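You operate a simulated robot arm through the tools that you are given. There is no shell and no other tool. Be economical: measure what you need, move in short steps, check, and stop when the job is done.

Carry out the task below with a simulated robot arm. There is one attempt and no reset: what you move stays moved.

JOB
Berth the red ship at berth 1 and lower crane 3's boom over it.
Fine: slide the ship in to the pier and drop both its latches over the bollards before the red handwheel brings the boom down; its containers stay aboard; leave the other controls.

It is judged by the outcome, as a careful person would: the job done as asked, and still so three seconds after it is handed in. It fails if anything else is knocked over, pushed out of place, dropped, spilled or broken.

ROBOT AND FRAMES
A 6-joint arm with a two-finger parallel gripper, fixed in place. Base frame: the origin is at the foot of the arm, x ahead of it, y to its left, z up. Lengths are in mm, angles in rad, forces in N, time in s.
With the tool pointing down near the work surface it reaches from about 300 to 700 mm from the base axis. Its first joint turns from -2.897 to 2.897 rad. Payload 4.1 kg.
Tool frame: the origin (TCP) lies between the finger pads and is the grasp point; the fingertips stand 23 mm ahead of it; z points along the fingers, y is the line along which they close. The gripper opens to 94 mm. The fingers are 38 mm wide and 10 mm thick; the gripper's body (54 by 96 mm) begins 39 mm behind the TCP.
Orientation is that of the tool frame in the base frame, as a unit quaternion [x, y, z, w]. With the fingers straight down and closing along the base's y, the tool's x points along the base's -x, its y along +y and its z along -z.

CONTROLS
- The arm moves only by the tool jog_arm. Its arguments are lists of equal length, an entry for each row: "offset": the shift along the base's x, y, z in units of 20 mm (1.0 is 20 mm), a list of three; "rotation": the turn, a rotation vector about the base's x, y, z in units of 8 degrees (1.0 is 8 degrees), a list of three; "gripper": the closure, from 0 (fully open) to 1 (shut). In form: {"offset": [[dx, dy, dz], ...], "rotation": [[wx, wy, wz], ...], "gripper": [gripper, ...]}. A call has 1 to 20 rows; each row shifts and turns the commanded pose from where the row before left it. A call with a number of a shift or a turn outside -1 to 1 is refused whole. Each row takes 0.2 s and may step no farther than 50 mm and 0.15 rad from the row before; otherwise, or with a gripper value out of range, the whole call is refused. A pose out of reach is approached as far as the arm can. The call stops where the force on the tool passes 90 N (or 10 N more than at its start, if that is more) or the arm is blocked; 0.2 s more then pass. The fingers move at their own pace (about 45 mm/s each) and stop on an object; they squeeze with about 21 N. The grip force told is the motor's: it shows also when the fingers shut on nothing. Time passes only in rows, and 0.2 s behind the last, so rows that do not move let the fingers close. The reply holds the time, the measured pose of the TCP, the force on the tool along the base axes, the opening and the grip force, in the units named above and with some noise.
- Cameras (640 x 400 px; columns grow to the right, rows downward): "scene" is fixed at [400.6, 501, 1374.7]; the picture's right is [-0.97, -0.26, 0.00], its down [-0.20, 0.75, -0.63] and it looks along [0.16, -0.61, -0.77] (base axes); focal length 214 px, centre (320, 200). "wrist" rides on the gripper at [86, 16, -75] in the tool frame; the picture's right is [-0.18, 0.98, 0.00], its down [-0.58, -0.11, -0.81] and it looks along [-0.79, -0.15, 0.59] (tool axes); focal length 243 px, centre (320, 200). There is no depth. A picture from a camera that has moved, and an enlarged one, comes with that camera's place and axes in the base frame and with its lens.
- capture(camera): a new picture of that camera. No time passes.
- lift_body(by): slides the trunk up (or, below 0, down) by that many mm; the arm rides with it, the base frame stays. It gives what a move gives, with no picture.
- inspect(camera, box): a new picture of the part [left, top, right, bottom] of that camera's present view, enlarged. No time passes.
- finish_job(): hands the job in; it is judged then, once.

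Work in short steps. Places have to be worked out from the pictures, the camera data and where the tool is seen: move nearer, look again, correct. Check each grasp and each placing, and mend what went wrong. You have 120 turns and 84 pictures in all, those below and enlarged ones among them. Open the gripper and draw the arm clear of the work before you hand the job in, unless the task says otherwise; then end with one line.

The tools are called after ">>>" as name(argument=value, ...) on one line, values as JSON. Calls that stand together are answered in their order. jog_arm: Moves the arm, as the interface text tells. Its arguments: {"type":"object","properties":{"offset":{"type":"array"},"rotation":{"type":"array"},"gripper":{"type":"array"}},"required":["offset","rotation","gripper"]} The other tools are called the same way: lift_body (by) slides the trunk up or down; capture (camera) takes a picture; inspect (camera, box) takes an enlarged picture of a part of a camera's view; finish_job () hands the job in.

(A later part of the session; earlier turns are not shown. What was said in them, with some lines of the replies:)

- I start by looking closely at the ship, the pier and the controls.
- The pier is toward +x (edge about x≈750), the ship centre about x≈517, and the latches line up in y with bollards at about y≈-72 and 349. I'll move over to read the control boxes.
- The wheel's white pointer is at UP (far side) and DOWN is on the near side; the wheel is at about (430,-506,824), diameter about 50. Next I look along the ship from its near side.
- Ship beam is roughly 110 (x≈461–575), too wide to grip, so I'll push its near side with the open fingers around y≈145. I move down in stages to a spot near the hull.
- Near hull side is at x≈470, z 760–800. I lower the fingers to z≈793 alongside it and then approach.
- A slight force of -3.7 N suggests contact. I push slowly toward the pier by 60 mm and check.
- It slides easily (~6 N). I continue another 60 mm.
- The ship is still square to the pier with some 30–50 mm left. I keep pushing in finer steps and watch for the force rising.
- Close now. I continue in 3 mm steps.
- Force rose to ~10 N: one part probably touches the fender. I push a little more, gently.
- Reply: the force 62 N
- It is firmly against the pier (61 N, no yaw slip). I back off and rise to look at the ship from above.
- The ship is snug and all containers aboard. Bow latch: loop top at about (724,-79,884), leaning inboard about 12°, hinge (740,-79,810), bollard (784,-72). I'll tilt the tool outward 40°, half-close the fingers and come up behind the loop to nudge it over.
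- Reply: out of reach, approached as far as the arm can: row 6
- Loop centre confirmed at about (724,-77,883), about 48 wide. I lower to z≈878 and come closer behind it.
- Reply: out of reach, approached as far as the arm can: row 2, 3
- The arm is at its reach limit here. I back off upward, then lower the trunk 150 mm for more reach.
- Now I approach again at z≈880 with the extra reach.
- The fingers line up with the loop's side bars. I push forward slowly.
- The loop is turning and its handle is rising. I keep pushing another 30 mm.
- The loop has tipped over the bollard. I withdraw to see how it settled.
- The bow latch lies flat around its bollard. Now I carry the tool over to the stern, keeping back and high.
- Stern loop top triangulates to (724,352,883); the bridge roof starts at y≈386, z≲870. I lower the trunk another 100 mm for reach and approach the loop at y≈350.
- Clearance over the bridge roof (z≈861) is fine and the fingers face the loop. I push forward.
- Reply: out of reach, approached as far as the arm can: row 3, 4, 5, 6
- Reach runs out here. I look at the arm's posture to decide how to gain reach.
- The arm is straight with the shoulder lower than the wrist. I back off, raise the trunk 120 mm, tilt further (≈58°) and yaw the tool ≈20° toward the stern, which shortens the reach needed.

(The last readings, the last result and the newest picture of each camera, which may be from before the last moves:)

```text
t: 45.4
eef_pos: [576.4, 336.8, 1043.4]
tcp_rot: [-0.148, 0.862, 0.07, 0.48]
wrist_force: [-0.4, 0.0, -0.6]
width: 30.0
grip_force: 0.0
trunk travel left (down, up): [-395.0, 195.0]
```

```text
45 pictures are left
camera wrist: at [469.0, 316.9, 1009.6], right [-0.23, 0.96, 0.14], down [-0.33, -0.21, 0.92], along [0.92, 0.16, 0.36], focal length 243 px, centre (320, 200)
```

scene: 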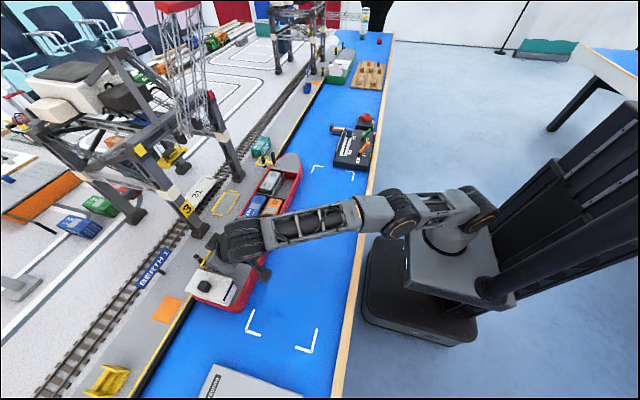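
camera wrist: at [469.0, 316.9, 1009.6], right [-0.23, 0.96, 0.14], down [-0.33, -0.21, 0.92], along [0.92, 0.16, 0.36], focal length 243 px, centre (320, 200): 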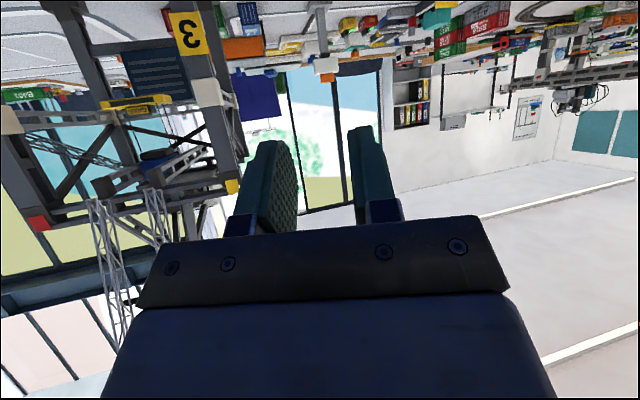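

The deep tilt would bring the camera near container J409, so I ease the tilt to ~50° and then descend behind the stern loop.

>>> jog_arm(offset=[[0.5, 0, -0.9], [0.5, 0, -0.9], [0.5, 0, -0.9], [0.5, 0.1, -0.9], [0.5, 0.1, -0.9], [0.5, 0.1, -0.9], [0.5, 0, -0.95], [0.5, 0, -0.95], [0.3, 0, -0.95]], rotation=[[-0.34, 0.94, 0], [0, 0, 0], [0, 0, 0], [0, 0, 0], [0, 0, 0], [0, 0, 0], [0, 0, 0], [0, 0, 0], [0, 0, 0]], gripper=[0.68, 0.68, 0.68, 0.68, 0.68, 0.68, 0.68, 0.68, 0.68])

>>> capture(camera="wrist")

>>> inspect(camera="scene", box=[170, 210, 310, 310])

```text
t: 47.4
eef_pos: [663.5, 342.9, 877.6]
tcp_rot: [-0.154, 0.893, 0.058, 0.419]
wrist_force: [0.6, 0.1, 0.3]
width: 30.2
grip_force: 0.0
trunk travel left (down, up): [-395.0, 195.0]
```

```text
44 pictures are left
camera wrist: at [552.4, 321.4, 859.2], right [-0.21, 0.97, 0.12], down [-0.2, -0.16, 0.97], along [0.96, 0.18, 0.23], focal length 243 px, centre (320, 200)
```

wrist: 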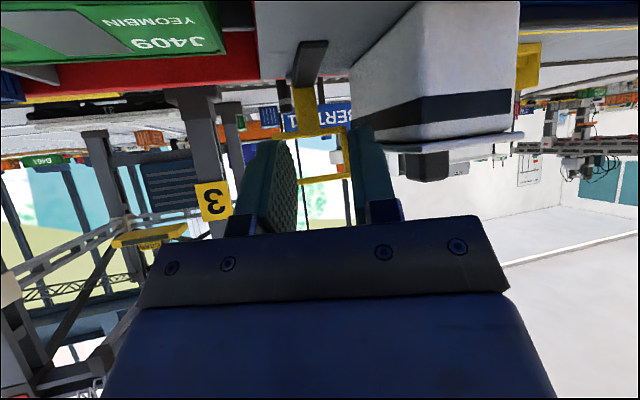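

```text
4.00 times, centred on (240, 260) of scene
camera zoom: at [400.6, 501.0, 1374.7], right [-0.97, -0.26, 0.0], down [-0.2, 0.75, -0.63], along [0.16, -0.61, -0.77], focal length 858 px, centre (640, -40)
```

zoom: 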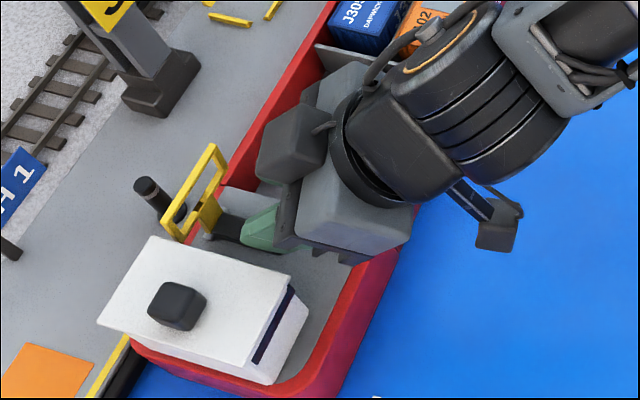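

Good alignment and clearances. I push along +x.

>>> jog_arm(offset=[[0.5, 0, 0], [0.5, 0, 0], [0.5, 0, 0], [0.5, 0, 0], [0.5, 0, 0], [0.5, 0, 0]], rotation=[[0, 0, 0], [0, 0, 0], [0, 0, 0], [0, 0, 0], [0, 0, 0], [0, 0, 0]], gripper=[0.68, 0.68, 0.68, 0.68, 0.68, 0.68])

>>> inspect(camera="scene", box=[170, 210, 310, 310])

```text
t: 48.8
eef_pos: [722.2, 344.5, 879.4]
tcp_rot: [-0.155, 0.893, 0.059, 0.419]
wrist_force: [0.1, -0.3, 0.3]
width: 30.2
grip_force: 0.0
trunk travel left (down, up): [-395.0, 195.0]
```

```text
4.00 times, centred on (240, 260) of scene
camera zoom: at [400.6, 501.0, 1374.7], right [-0.97, -0.26, 0.0], down [-0.2, 0.75, -0.63], along [0.16, -0.61, -0.77], focal length 858 px, centre (640, -40)
```

zoom: 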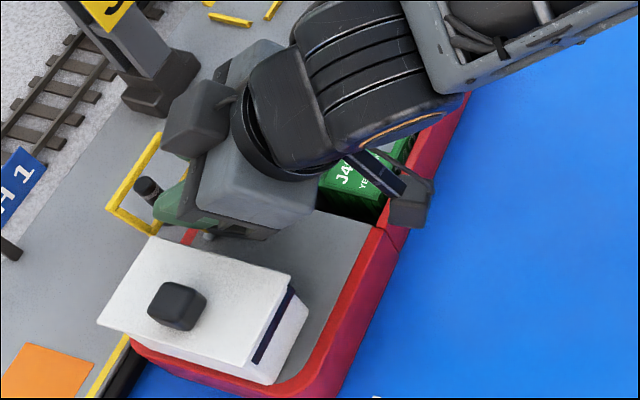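

The loop is well past upright. A little more, then withdraw and look.

>>> jog_arm(offset=[[0.5, 0, 0], [0.5, 0, 0], [0, 0, 0], [-0.7, 0, 0.2], [-1, 0, 0.4], [-1, 0, 0.6], [-1, 0, 1], [-1, 0, 1], [-1, 0, 1]], rotation=[[0, 0, 0], [0, 0, 0], [0, 0, 0], [0, 0, 0], [0, 0, 0], [0, 0, 0], [0, 0, 0], [0, 0, 0], [0, 0, 0]], gripper=[0.68, 0.68, 0.68, 0.68, 0.68, 0.68, 0.68, 0.68, 0.68])

>>> inspect(camera="scene", box=[170, 210, 310, 310])

```text
t: 50.8
eef_pos: [627.9, 343.1, 963.1]
tcp_rot: [-0.154, 0.893, 0.059, 0.419]
wrist_force: [-0.8, -1.0, 0.9]
width: 30.0
grip_force: 0.1
trunk travel left (down, up): [-395.0, 195.0]
```

```text
4.00 times, centred on (240, 260) of scene
camera zoom: at [400.6, 501.0, 1374.7], right [-0.97, -0.26, 0.0], down [-0.2, 0.75, -0.63], along [0.16, -0.61, -0.77], focal length 858 px, centre (640, -40)
```

zoom: 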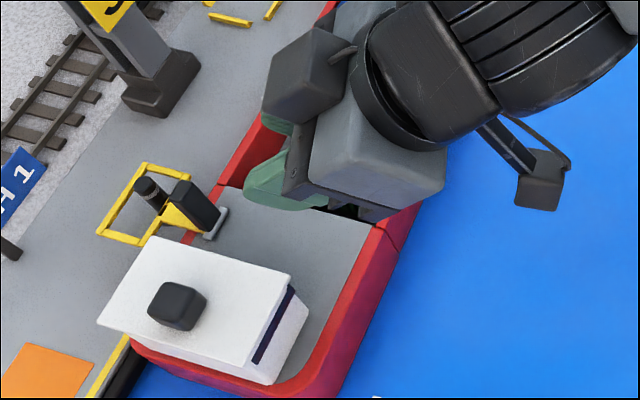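

Both latches are down around their bollards. Now I return the tool to vertical and travel back toward the handwheel.

>>> jog_arm(offset=[[-1, -0.5, 0.5], [-1, -1, 0.5], [-1, -1, 0.5], [-1, -1, 0.5], [-1, -1, 0.5], [-1, -1, 0], [-1, -1, 0], [-1, -1, 0], [-1, -1, 0], [-1, -1, 0], [0, -1, 0], [0, -1, 0], [0, -1, 0], [0, -1, 0], [0, -1, 0], [0, -1, 0], [0, -1, 0], [0, -1, 0], [0, -1, 0], [0, -1, 0]], rotation=[[0, 0, 0], [0, 0, 0], [0, 0, 0], [0, 0, 0], [0, 0, -0.87], [0, 0, -0.87], [0, 0, -0.87], [0, 0.9, 0], [0, 0.9, 0], [0, 0.9, 0], [0, 0.9, 0], [0, 0.9, 0], [0, 0.9, 0], [0, 0.8, 0], [0, 0, 0], [0, 0, 0], [0, 0, 0], [0, 0, 0], [0, 0, 0], [0, 0, 0]], gripper=[0.68, 0.68, 0.68, 0.68, 0.68, 0.5, 0.3, 0, 0, 0, 0, 0, 0, 0, 0, 0, 0, 0, 0, 0])

>>> capture(camera="scene")

```text
t: 55.0
eef_pos: [428.9, -48.1, 1011.4]
tcp_rot: [0.001, 1.0, -0.02, 0.003]
wrist_force: [-0.3, -0.2, 0.4]
width: 94.1
grip_force: 0.1
trunk travel left (down, up): [-395.0, 195.0]
```

```text
40 pictures are left
```

scene: 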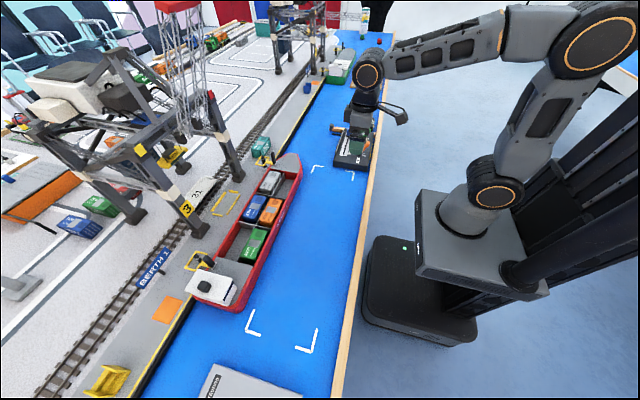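

I move on over the panel at safe height to a spot short of the wheel for a close look.

>>> jog_arm(offset=[[-0.2, -1, 0], [-0.2, -1, 0], [-0.2, -1, 0], [-0.2, -1, 0], [-0.2, -1, 0], [-0.2, -1, 0], [-0.2, -1, 0], [-0.2, -1, 0], [-0.2, -1, 0], [-0.2, -1, 0], [0, -1, 0], [0, -1, 0], [0, -1, 0], [0, -1, 0], [0, -1, 0], [0, -1, 0], [0, -1, 0], [0, -1, 0], [0, -1, 0], [0, -1, 0]], rotation=[[0, 0, 0], [0, 0, 0], [0, 0, 0], [0, 0, 0], [0, 0, 0], [0, 0, 0], [0, 0, 0], [0, 0, 0], [0, 0, 0], [0, 0, 0], [0, 0, 0], [0, 0, 0], [0, 0, 0], [0, 0, 0], [0, 0, 0], [0, 0, 0], [0, 0, 0], [0, 0, 0], [0, 0, 0], [0, 0, 0]], gripper=[0, 0, 0, 0, 0, 0, 0, 0, 0, 0, 0, 0, 0, 0, 0, 0, 0, 0, 0, 0])

>>> capture(camera="wrist")

>>> inspect(camera="scene", box=[320, 90, 400, 160])

```text
t: 59.2
eef_pos: [388.4, -448.0, 1012.8]
tcp_rot: [0.002, 1.0, -0.019, 0.003]
wrist_force: [-0.5, 0.0, 0.9]
width: 93.6
grip_force: 0.1
trunk travel left (down, up): [-395.0, 195.0]
```

```text
39 pictures are left
camera wrist: at [301.2, -428.3, 1086.2], right [0.19, 0.98, -0.04], down [0.58, -0.08, 0.81], along [0.8, -0.17, -0.58], focal length 243 px, centre (320, 200)
```

wrist: 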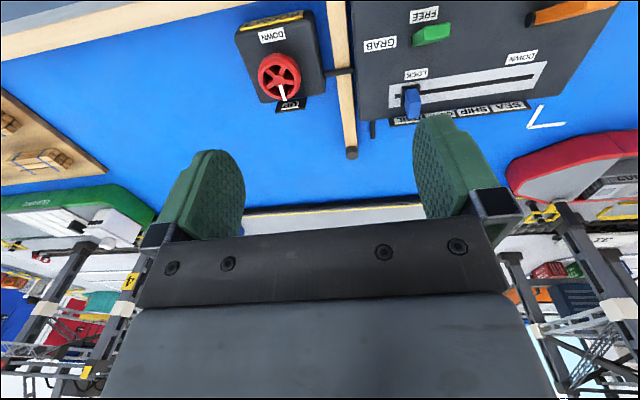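

```text
5.71 times, centred on (360, 125) of scene
camera zoom: at [400.6, 501.0, 1374.7], right [-0.97, -0.26, 0.0], down [-0.2, 0.75, -0.63], along [0.16, -0.61, -0.77], focal length 1226 px, centre (91, 629)
```

zoom: 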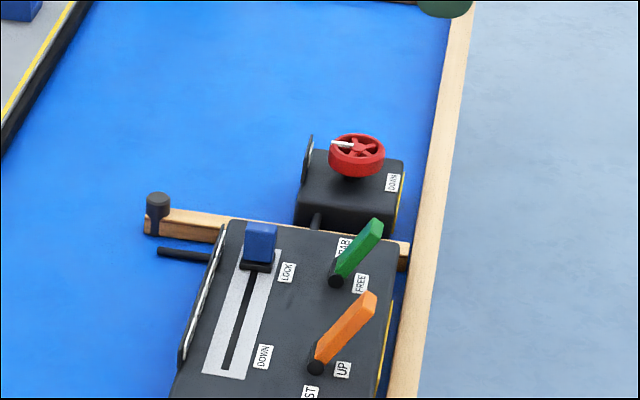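

The wheel hub triangulates to (429,-506,824). I centre over it and descend carefully with open fingers.

>>> jog_arm(offset=[[0.5, -0.75, -0.8], [0.5, -0.75, -0.9], [0.5, -0.7, -0.9], [0.55, -0.7, -0.9], [0, 0, -0.9], [0, 0, -0.9], [0, 0, -0.9], [0, 0, -0.9]], rotation=[[0, 0, 0], [0, 0, -0.3], [0, 0, 0], [0, 0, 0], [0, 0, 0], [0, 0, 0], [0, 0, 0], [0, 0, 0]], gripper=[0, 0, 0, 0, 0, 0, 0, 0])

>>> capture(camera="wrist")

>>> inspect(camera="scene", box=[320, 70, 420, 160])

```text
t: 61.0
eef_pos: [429.8, -504.3, 869.2]
tcp_rot: [0.023, 1.0, -0.02, 0.002]
wrist_force: [0.3, 0.5, 0.6]
width: 93.8
grip_force: 0.1
trunk travel left (down, up): [-395.0, 195.0]
```

```text
37 pictures are left
camera wrist: at [344.4, -481.0, 942.9], right [0.23, 0.97, -0.04], down [0.57, -0.1, 0.81], along [0.79, -0.21, -0.58], focal length 243 px, centre (320, 200)
```

wrist: 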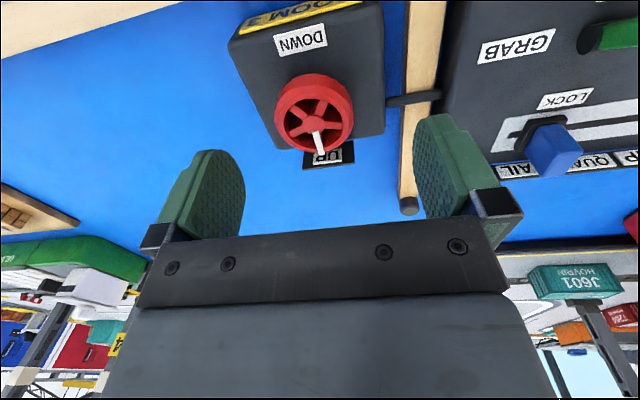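

```text
4.44 times, centred on (370, 115) of scene
camera zoom: at [400.6, 501.0, 1374.7], right [-0.97, -0.26, 0.0], down [-0.2, 0.75, -0.63], along [0.16, -0.61, -0.77], focal length 953 px, centre (98, 578)
```

zoom: 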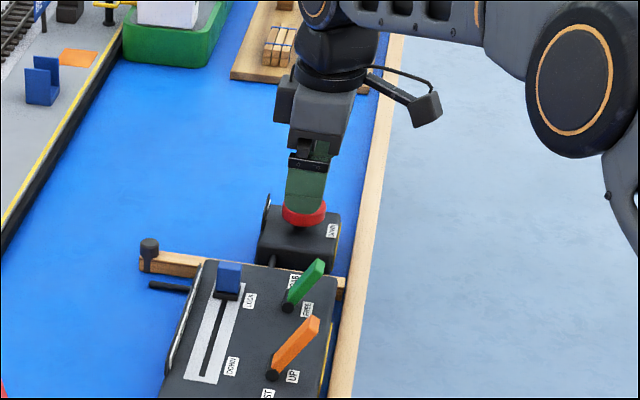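

Well centred. I descend to z≈831 so the pads straddle the rim, then close.

>>> jog_arm(offset=[[-0.1, -0.1, -0.6], [0, 0, -0.6], [0, 0, -0.5], [0, 0, -0.2], [0, 0, 0], [0, 0, 0], [0, 0, 0], [0, 0, 0]], rotation=[[0, 0, 0], [0, 0, 0], [0, 0, 0], [0, 0, 0], [0, 0, 0], [0, 0, 0], [0, 0, 0], [0, 0, 0]], gripper=[0, 0, 0, 0, 0.5, 1, 1, 1])

>>> inspect(camera="scene", box=[330, 80, 390, 140])

```text
t: 62.8
eef_pos: [427.6, -509.6, 830.5]
tcp_rot: [0.025, 0.999, -0.022, 0.004]
wrist_force: [1.7, -22.2, -0.4]
width: 48.3
grip_force: 44.9
trunk travel left (down, up): [-395.0, 195.0]
```

```text
6.67 times, centred on (360, 110) of scene
camera zoom: at [400.6, 501.0, 1374.7], right [-0.97, -0.26, 0.0], down [-0.2, 0.75, -0.63], along [0.16, -0.61, -0.77], focal length 1430 px, centre (53, 800)
```

zoom: 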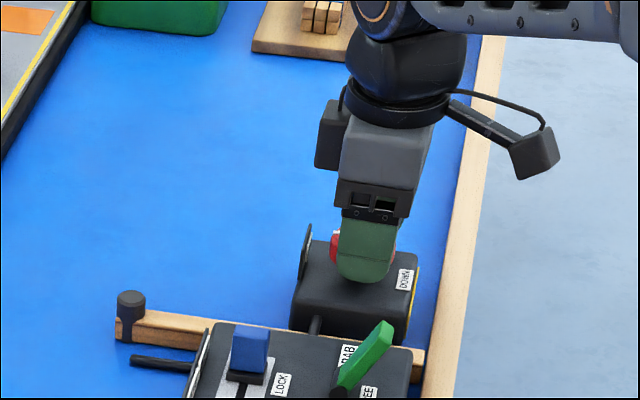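

Gripped the rim (48 mm), with a sideways 22 N: the wheel centre is ~4 mm further −y. I correct that and try a small clockwise turn.

>>> jog_arm(offset=[[0, -0.18, 0], [0, 0, 0], [0, 0, 0], [0, 0, 0]], rotation=[[0, 0, 0], [0, 0, -0.7], [0, 0, -0.7], [0, 0, -0.7]], gripper=[1, 1, 1, 1])

>>> capture(camera="scene")

>>> inspect(camera="wrist", box=[200, 60, 460, 240])

```text
t: 63.8
eef_pos: [426.9, -507.9, 831.7]
tcp_rot: [0.168, 0.986, -0.018, -0.002]
wrist_force: [-0.7, 11.5, -0.9]
width: 47.9
grip_force: 44.7
trunk travel left (down, up): [-395.0, 195.0]
```

```text
34 pictures are left
```

scene: 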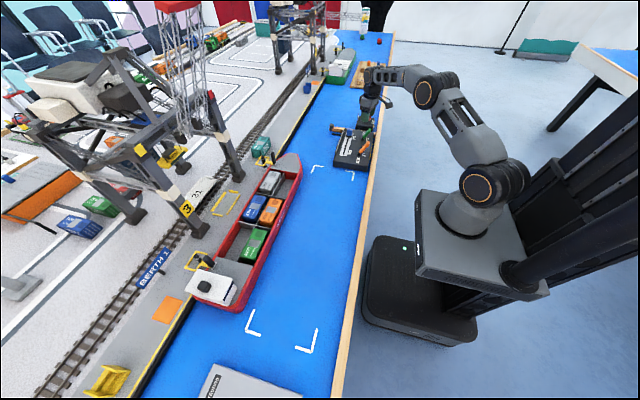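

```text
2.22 times, centred on (330, 150) of wrist
camera zoom: at [351.9, -461.5, 905.2], right [0.5, 0.87, -0.04], down [0.52, -0.27, 0.81], along [0.69, -0.42, -0.58], focal length 539 px, centre (298, 311)
```

zoom: 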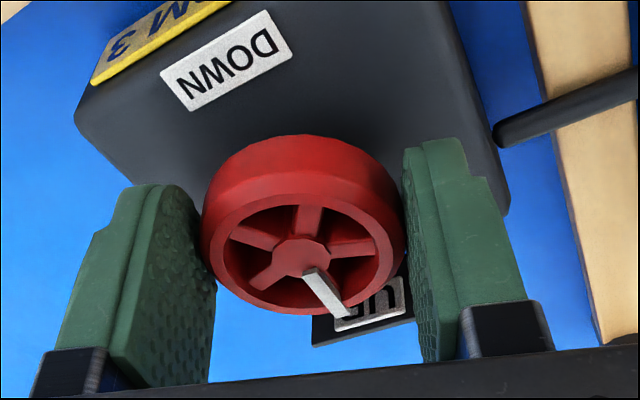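

The pointer still sits at UP, so clockwise is against the stop and the pads slipped. I turn counter-clockwise instead.

>>> jog_arm(offset=[[0, 0, 0], [0, 0, 0], [0, 0, 0], [0, 0, 0], [0, 0, 0], [0, 0, 0]], rotation=[[0, 0, 0.8], [0, 0, 0.8], [0, 0, 0.8], [0, 0, 0.8], [0, 0, 0.8], [0, 0, 0.8]], gripper=[1, 1, 1, 1, 1, 1])

>>> inspect(camera="wrist", box=[200, 60, 460, 240])

```text
t: 65.2
eef_pos: [426.8, -511.8, 831.3]
tcp_rot: [-0.165, 0.986, -0.021, 0.008]
wrist_force: [-4.4, -0.4, -12.1]
width: 47.9
grip_force: 45.0
trunk travel left (down, up): [-395.0, 195.0]
```

```text
2.22 times, centred on (330, 150) of wrist
camera zoom: at [338.5, -521.6, 904.9], right [-0.15, 0.99, -0.04], down [0.57, 0.12, 0.81], along [0.81, 0.1, -0.58], focal length 539 px, centre (298, 311)
```

zoom: 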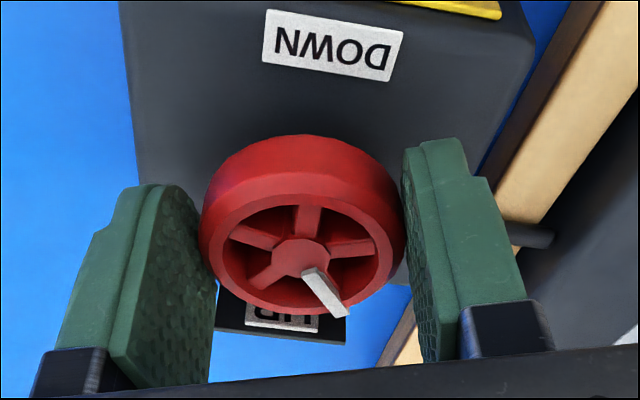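

The wheel now turns with the gripper (~38° so far). I continue counter-clockwise.

>>> jog_arm(offset=[[0, 0, 0], [0, 0, 0], [0, 0, 0], [0, 0, 0], [0, 0, 0], [0, 0, 0], [0, 0, 0], [0, 0, 0]], rotation=[[0, 0, 0.8], [0, 0, 0.8], [0, 0, 0.8], [0, 0, 0.8], [0, 0, 0.8], [0, 0, 0.8], [0, 0, 0.8], [0, 0, 0.8]], gripper=[1, 1, 1, 1, 1, 1, 1, 1])

>>> capture(camera="scene")

>>> inspect(camera="wrist", box=[200, 60, 460, 240])

```text
t: 67.0
eef_pos: [429.5, -515.3, 830.8]
tcp_rot: [-0.576, 0.817, -0.019, 0.016]
wrist_force: [15.4, -42.4, -3.8]
width: 48.0
grip_force: 44.3
trunk travel left (down, up): [-395.0, 195.0]
```

```text
31 pictures are left
```

scene: 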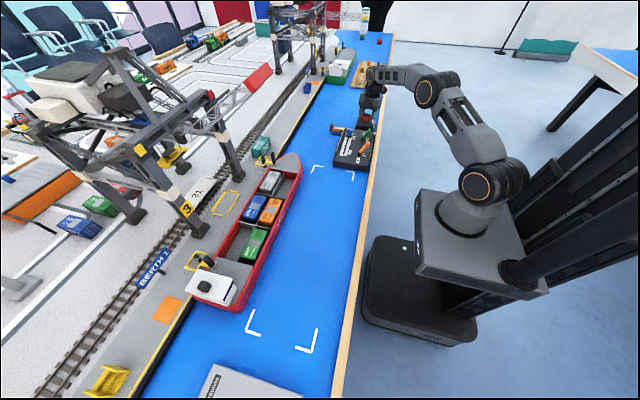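

```text
2.22 times, centred on (330, 150) of wrist
camera zoom: at [381.8, -589.8, 905.0], right [-0.86, 0.5, -0.05], down [0.26, 0.52, 0.81], along [0.43, 0.69, -0.58], focal length 539 px, centre (298, 311)
```

zoom: 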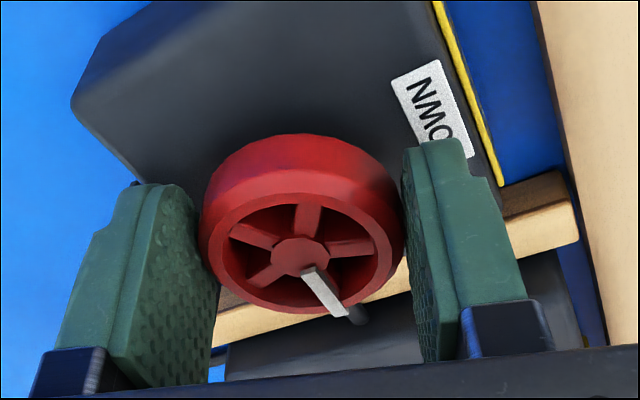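

The boom is descending. Side force of 42 N shows the grip is off-centre; I shift 5 mm to −y to relieve it and keep turning.

>>> jog_arm(offset=[[0.05, -0.25, 0], [0, 0, 0], [0, 0, 0], [0, 0, 0], [0, 0, 0]], rotation=[[0, 0, 0], [0, 0, 0.7], [0, 0, 0.7], [0, 0, 0.7], [0, 0, 0.7]], gripper=[1, 1, 1, 1, 1])

>>> inspect(camera="wrist", box=[200, 60, 460, 240])

```text
t: 68.2
eef_pos: [430.1, -514.8, 831.8]
tcp_rot: [0.724, -0.69, 0.012, -0.017]
wrist_force: [27.6, -12.2, 5.1]
width: 47.9
grip_force: 45.0
trunk travel left (down, up): [-395.0, 195.0]
```

```text
2.22 times, centred on (330, 150) of wrist
camera zoom: at [416.3, -603.1, 904.8], right [-0.99, 0.14, -0.04], down [0.05, 0.58, 0.81], along [0.14, 0.8, -0.58], focal length 539 px, centre (298, 311)
```

zoom: 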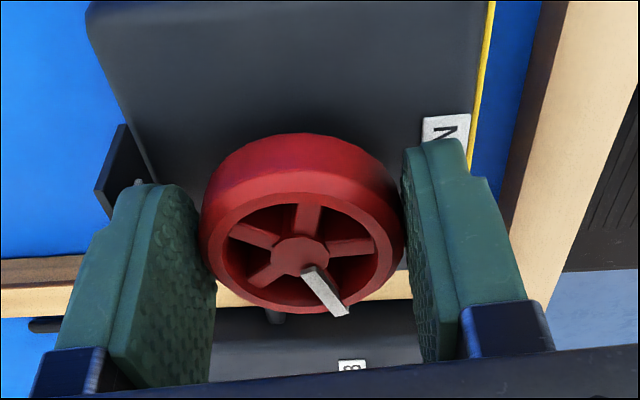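

Now about 93° from the stop. I ease x by +3 mm and continue turning.

>>> jog_arm(offset=[[0.15, -0.05, 0], [0, 0, 0], [0, 0, 0], [0, 0, 0], [0, 0, 0], [0, 0, 0]], rotation=[[0, 0, 0], [0, 0, 0.7], [0, 0, 0.7], [0, 0, 0.7], [0, 0, 0.7], [0, 0, 0.7]], gripper=[1, 1, 1, 1, 1, 1])

>>> capture(camera="scene")

```text
t: 69.6
eef_pos: [433.9, -514.0, 832.3]
tcp_rot: [0.854, -0.519, 0.006, -0.017]
wrist_force: [9.6, 11.2, 0.3]
width: 48.1
grip_force: 45.0
out of reach, approached as far as the arm can: row 6
trunk travel left (down, up): [-395.0, 195.0]
```

```text
28 pictures are left
```

scene: 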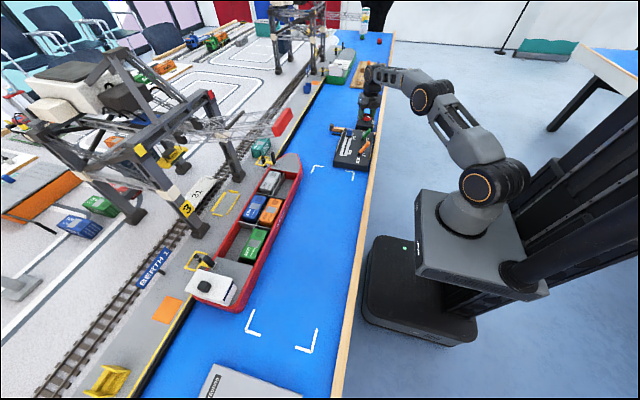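

The wrist hit its turn limit at ~118°, with the boom about two thirds down. I release, rise, rotate back ~100° and look.

>>> jog_arm(offset=[[0, 0, 0], [0, 0, 0], [0, 0, 0], [0, 0, 0], [0, 0, 0.7], [0, 0, 0.8], [0, 0, 0.8], [0, 0, 0], [0, 0, 0], [0, 0, 0], [0, 0, 0], [0, 0, 0], [0, 0, 0], [0, 0, 0], [0, 0, 0], [0, 0, 0], [0, 0, 0], [0, 0, 0], [0, 0, 0], [0, 0, 0]], rotation=[[0, 0, 0], [0, 0, 0], [0, 0, 0], [0, 0, 0], [0, 0, 0], [0, 0, 0], [0, 0, 0], [0, 0, -1], [0, 0, -1], [0, 0, -1], [0, 0, -1], [0, 0, -1], [0, 0, -1], [0, 0, -1], [0, 0, -1], [0, 0, -1], [0, 0, -1], [0, 0, -1], [0, 0, -1], [0, 0, -1]], gripper=[0, 0, 0, 0, 0, 0, 0, 0, 0, 0, 0, 0, 0, 0, 0, 0, 0, 0, 0, 0])

>>> capture(camera="wrist")

>>> inspect(camera="scene", box=[100, 40, 360, 200])

```text
t: 73.8
eef_pos: [430.9, -517.3, 877.4]
tcp_rot: [-0.114, 0.993, -0.018, 0.006]
wrist_force: [0.5, -0.4, -0.5]
width: 93.9
grip_force: 0.1
trunk travel left (down, up): [-395.0, 195.0]
```

```text
27 pictures are left
camera wrist: at [342.0, -518.7, 951.3], right [-0.04, 1.0, -0.03], down [0.58, 0.05, 0.81], along [0.81, 0.02, -0.58], focal length 243 px, centre (320, 200)
```

wrist: 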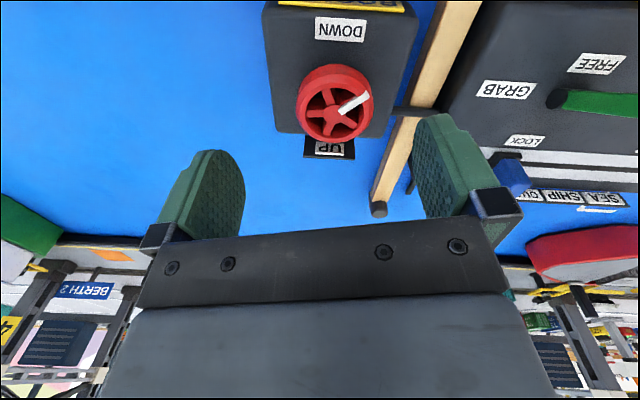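

```text
2.46 times, centred on (230, 120) of scene
camera zoom: at [400.6, 501.0, 1374.7], right [-0.97, -0.26, 0.0], down [-0.2, 0.75, -0.63], along [0.16, -0.61, -0.77], focal length 528 px, centre (542, 397)
```

zoom: 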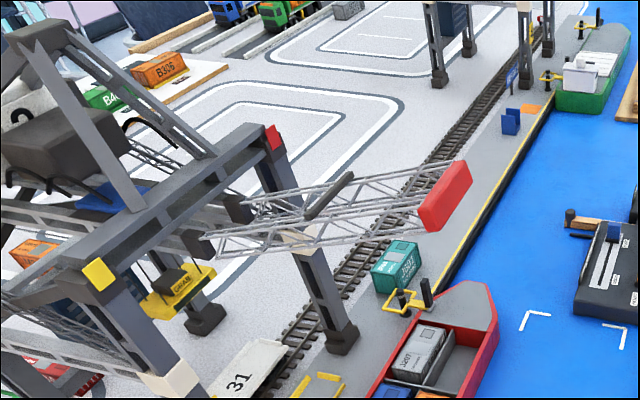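

The wheel held its place (~110° turned, pointer toward the panel). Its centre is at about (427,-509); I recentre, descend and regrip.

>>> jog_arm(offset=[[-0.2, 0.4, -0.6], [0, 0, -0.6], [0, 0, -0.6], [0, 0, -0.5], [0, 0, 0], [0, 0, 0], [0, 0, 0], [0, 0, 0]], rotation=[[0, 0, 0], [0, 0, 0], [0, 0, 0], [0, 0, 0], [0, 0, 0], [0, 0, 0], [0, 0, 0], [0, 0, 0]], gripper=[0, 0, 0, 0, 0.5, 1, 1, 1])

>>> inspect(camera="wrist", box=[200, 60, 460, 240])

```text
t: 75.6
eef_pos: [427.2, -510.6, 831.4]
tcp_rot: [-0.114, 0.993, -0.019, 0.007]
wrist_force: [6.0, -17.7, -0.5]
width: 48.0
grip_force: 44.5
trunk travel left (down, up): [-395.0, 195.0]
```

```text
2.22 times, centred on (330, 150) of wrist
camera zoom: at [338.0, -512.2, 905.3], right [-0.05, 1.0, -0.04], down [0.58, 0.06, 0.81], along [0.82, 0.02, -0.58], focal length 539 px, centre (298, 311)
```

zoom: 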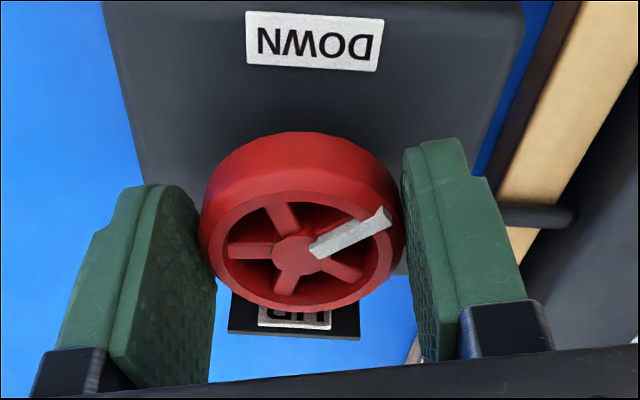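

Regripped. I continue counter-clockwise about 50° first, then check.

>>> jog_arm(offset=[[0, -0.1, 0], [0, 0, 0], [0, 0, 0], [0, -0.05, 0], [0, -0.05, 0], [0, -0.05, 0], [0, -0.05, 0], [0, 0, 0], [0, 0, 0]], rotation=[[0, 0, 0], [0, 0, 0.8], [0, 0, 0.8], [0, 0, 0.8], [0, 0, 0.8], [0, 0, 0.8], [0, 0, 0.8], [0, 0, 0.8], [0, 0, 0.8]], gripper=[1, 1, 1, 1, 1, 1, 1, 1, 1])

>>> inspect(camera="wrist", box=[200, 60, 460, 240])

>>> inspect(camera="scene", box=[100, 40, 360, 200])

```text
t: 77.6
eef_pos: [428.5, -514.8, 830.4]
tcp_rot: [-0.535, 0.845, -0.015, 0.013]
wrist_force: [21.5, -6.7, 4.7]
width: 48.1
grip_force: 44.9
trunk travel left (down, up): [-395.0, 195.0]
```

```text
2.22 times, centred on (330, 150) of wrist
camera zoom: at [374.5, -585.3, 905.4], right [-0.81, 0.59, -0.04], down [0.32, 0.49, 0.81], along [0.5, 0.65, -0.58], focal length 539 px, centre (298, 311)
```

zoom: 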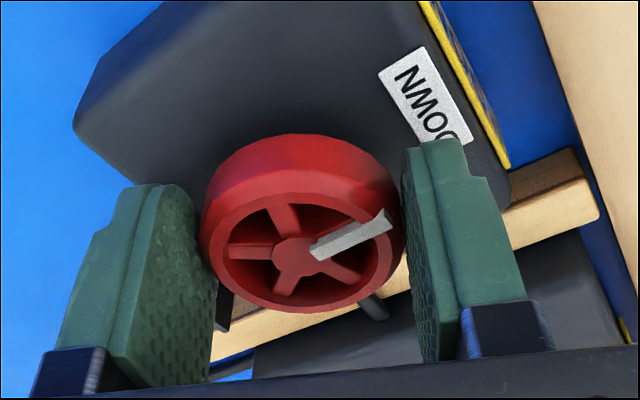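

```text
2.46 times, centred on (230, 120) of scene
camera zoom: at [400.6, 501.0, 1374.7], right [-0.97, -0.26, 0.0], down [-0.2, 0.75, -0.63], along [0.16, -0.61, -0.77], focal length 528 px, centre (542, 397)
```

zoom: 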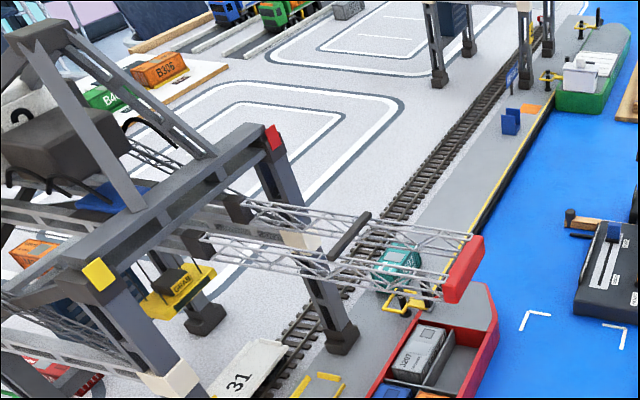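

Boom is nearly level, the pointer about 20–25° short of DOWN. I continue in small steps up to the stop.

>>> jog_arm(offset=[[0.1, 0, 0], [0, 0, 0], [0, 0, 0], [0, 0, 0], [0, 0, 0], [0, 0, 0]], rotation=[[0, 0, 0], [0, 0, 0.6], [0, 0, 0.6], [0, 0, 0.6], [0, 0, 0.6], [0, 0, 0.6]], gripper=[1, 1, 1, 1, 1, 1])

>>> inspect(camera="wrist", box=[200, 60, 460, 240])

>>> inspect(camera="scene", box=[100, 40, 360, 200])

```text
t: 79.0
eef_pos: [432.0, -513.9, 830.8]
tcp_rot: [-0.698, 0.716, -0.009, 0.015]
wrist_force: [21.8, -9.8, 1.6]
width: 48.0
grip_force: 45.6
trunk travel left (down, up): [-395.0, 195.0]
```

```text
2.22 times, centred on (330, 150) of wrist
camera zoom: at [410.3, -601.3, 904.9], right [-0.98, 0.21, -0.03], down [0.09, 0.57, 0.81], along [0.19, 0.79, -0.58], focal length 539 px, centre (298, 311)
```

zoom: 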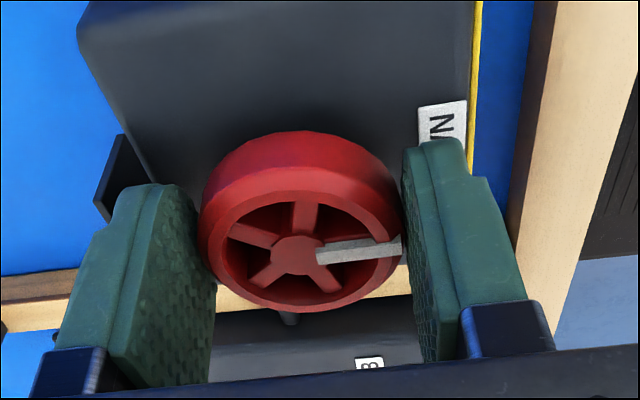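

```text
2.46 times, centred on (230, 120) of scene
camera zoom: at [400.6, 501.0, 1374.7], right [-0.97, -0.26, 0.0], down [-0.2, 0.75, -0.63], along [0.16, -0.61, -0.77], focal length 528 px, centre (542, 397)
```

zoom: 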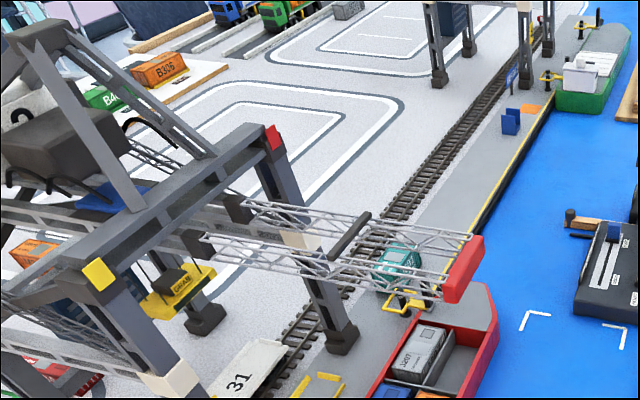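

The boom no longer moves and the pads slipped on the wheel: it's at its lower stop with the pointer at DOWN. I release, rise clear, and verify.

>>> jog_arm(offset=[[0, 0, 0], [0, 0, 0], [0, 0, 0], [0, 0, 0], [0, 0, 0.7], [0, 0, 0.8], [0, 0, 0.8], [0, 0, 0.8], [-0.5, 0, 1], [-0.5, 0, 1], [-0.5, 0, 1], [-0.5, 0, 1], [0, 0, 0], [0, 0, 0], [0, 0, 0], [0, 0, 0], [0, 0, 0], [0, 0, 0], [0, 0, 0], [0, 0, 0]], rotation=[[0, 0, 0], [0, 0, 0], [0, 0, 0], [0, 0, 0], [0, 0, 0], [0, 0, 0], [0, 0, 0], [0, 0, 0], [0, 0, 0], [0, 0, -1], [0, 0, -1], [0, 0, -1], [0, 0, -1], [0, 0, -1], [0, 0, -1], [0, 0, -1], [0, 0, -1], [0, 0, -1], [0, 0, -1], [0, 0, -1]], gripper=[0, 0, 0, 0, 0, 0, 0, 0, 0, 0, 0, 0, 0, 0, 0, 0, 0, 0, 0, 0])

>>> capture(camera="wrist")

>>> capture(camera="scene")

>>> inspect(camera="scene", box=[160, 100, 340, 320])

>>> inspect(camera="scene", box=[310, 90, 400, 170])

```text
t: 83.2
eef_pos: [388.5, -513.5, 973.7]
tcp_rot: [-0.004, 1.0, -0.018, 0.004]
wrist_force: [0.4, -0.7, 0.4]
width: 94.0
grip_force: 0.1
trunk travel left (down, up): [-395.0, 195.0]
```

```text
20 pictures are left
camera wrist: at [302.3, -495.8, 1047.9], right [0.18, 0.98, -0.03], down [0.58, -0.08, 0.81], along [0.8, -0.16, -0.58], focal length 243 px, centre (320, 200)
```

wrist: 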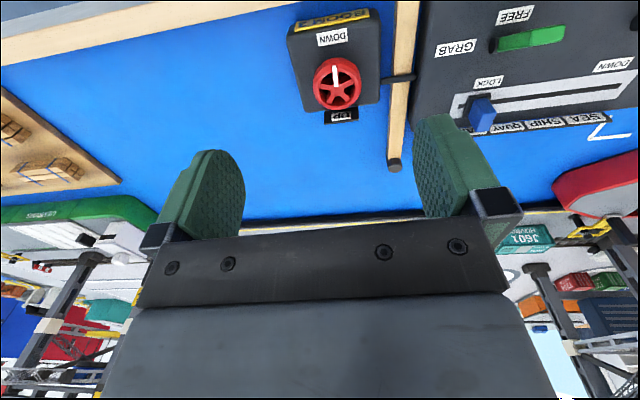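

```text
19 pictures are left
```

scene: 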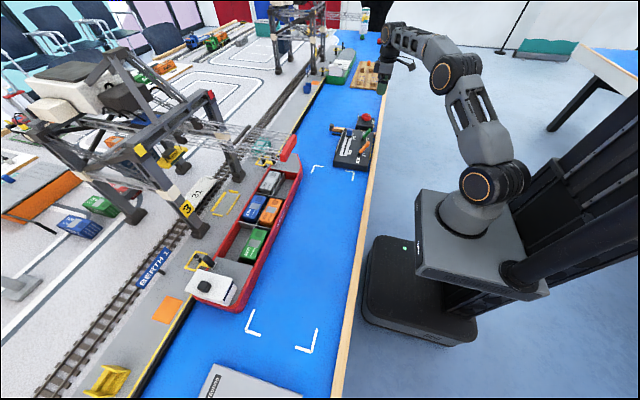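

```text
1.82 times, centred on (250, 210) of scene
camera zoom: at [400.6, 501.0, 1374.7], right [-0.97, -0.26, 0.0], down [-0.2, 0.75, -0.63], along [0.16, -0.61, -0.77], focal length 390 px, centre (447, 182)
```

zoom: 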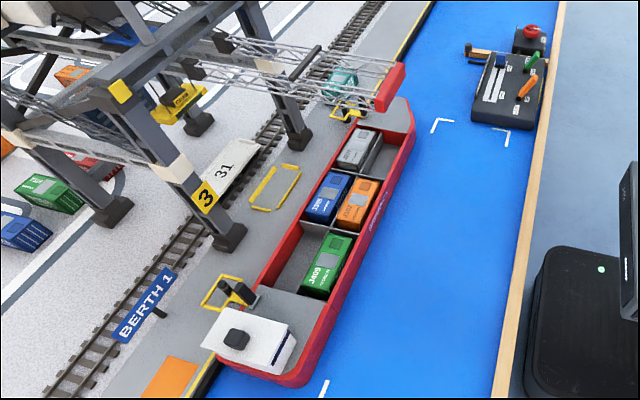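

```text
5.00 times, centred on (355, 130) of scene
camera zoom: at [400.6, 501.0, 1374.7], right [-0.97, -0.26, 0.0], down [-0.2, 0.75, -0.63], along [0.16, -0.61, -0.77], focal length 1072 px, centre (145, 550)
```

zoom: 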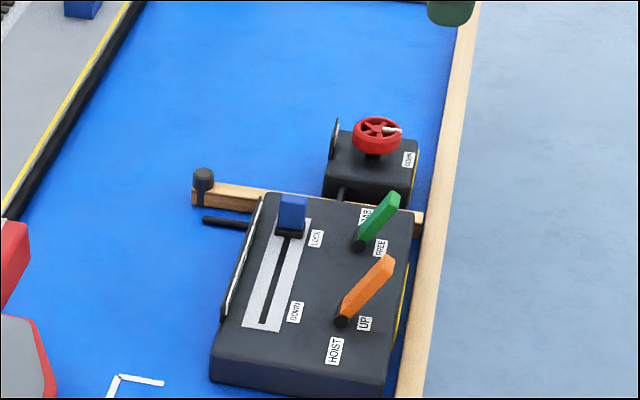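

The pointer is at DOWN, the boom is level over the ship, both latches are around their bollards, and the containers and other controls are as they were. The gripper is open and clear, so I hand in.

>>> finish_job()

```text
The job is handed in.
```

The red ship is berthed at berth 1 with both latches over their bollards and its containers aboard. Crane 3's boom is lowered over it with the red handwheel, and no other control was touched.
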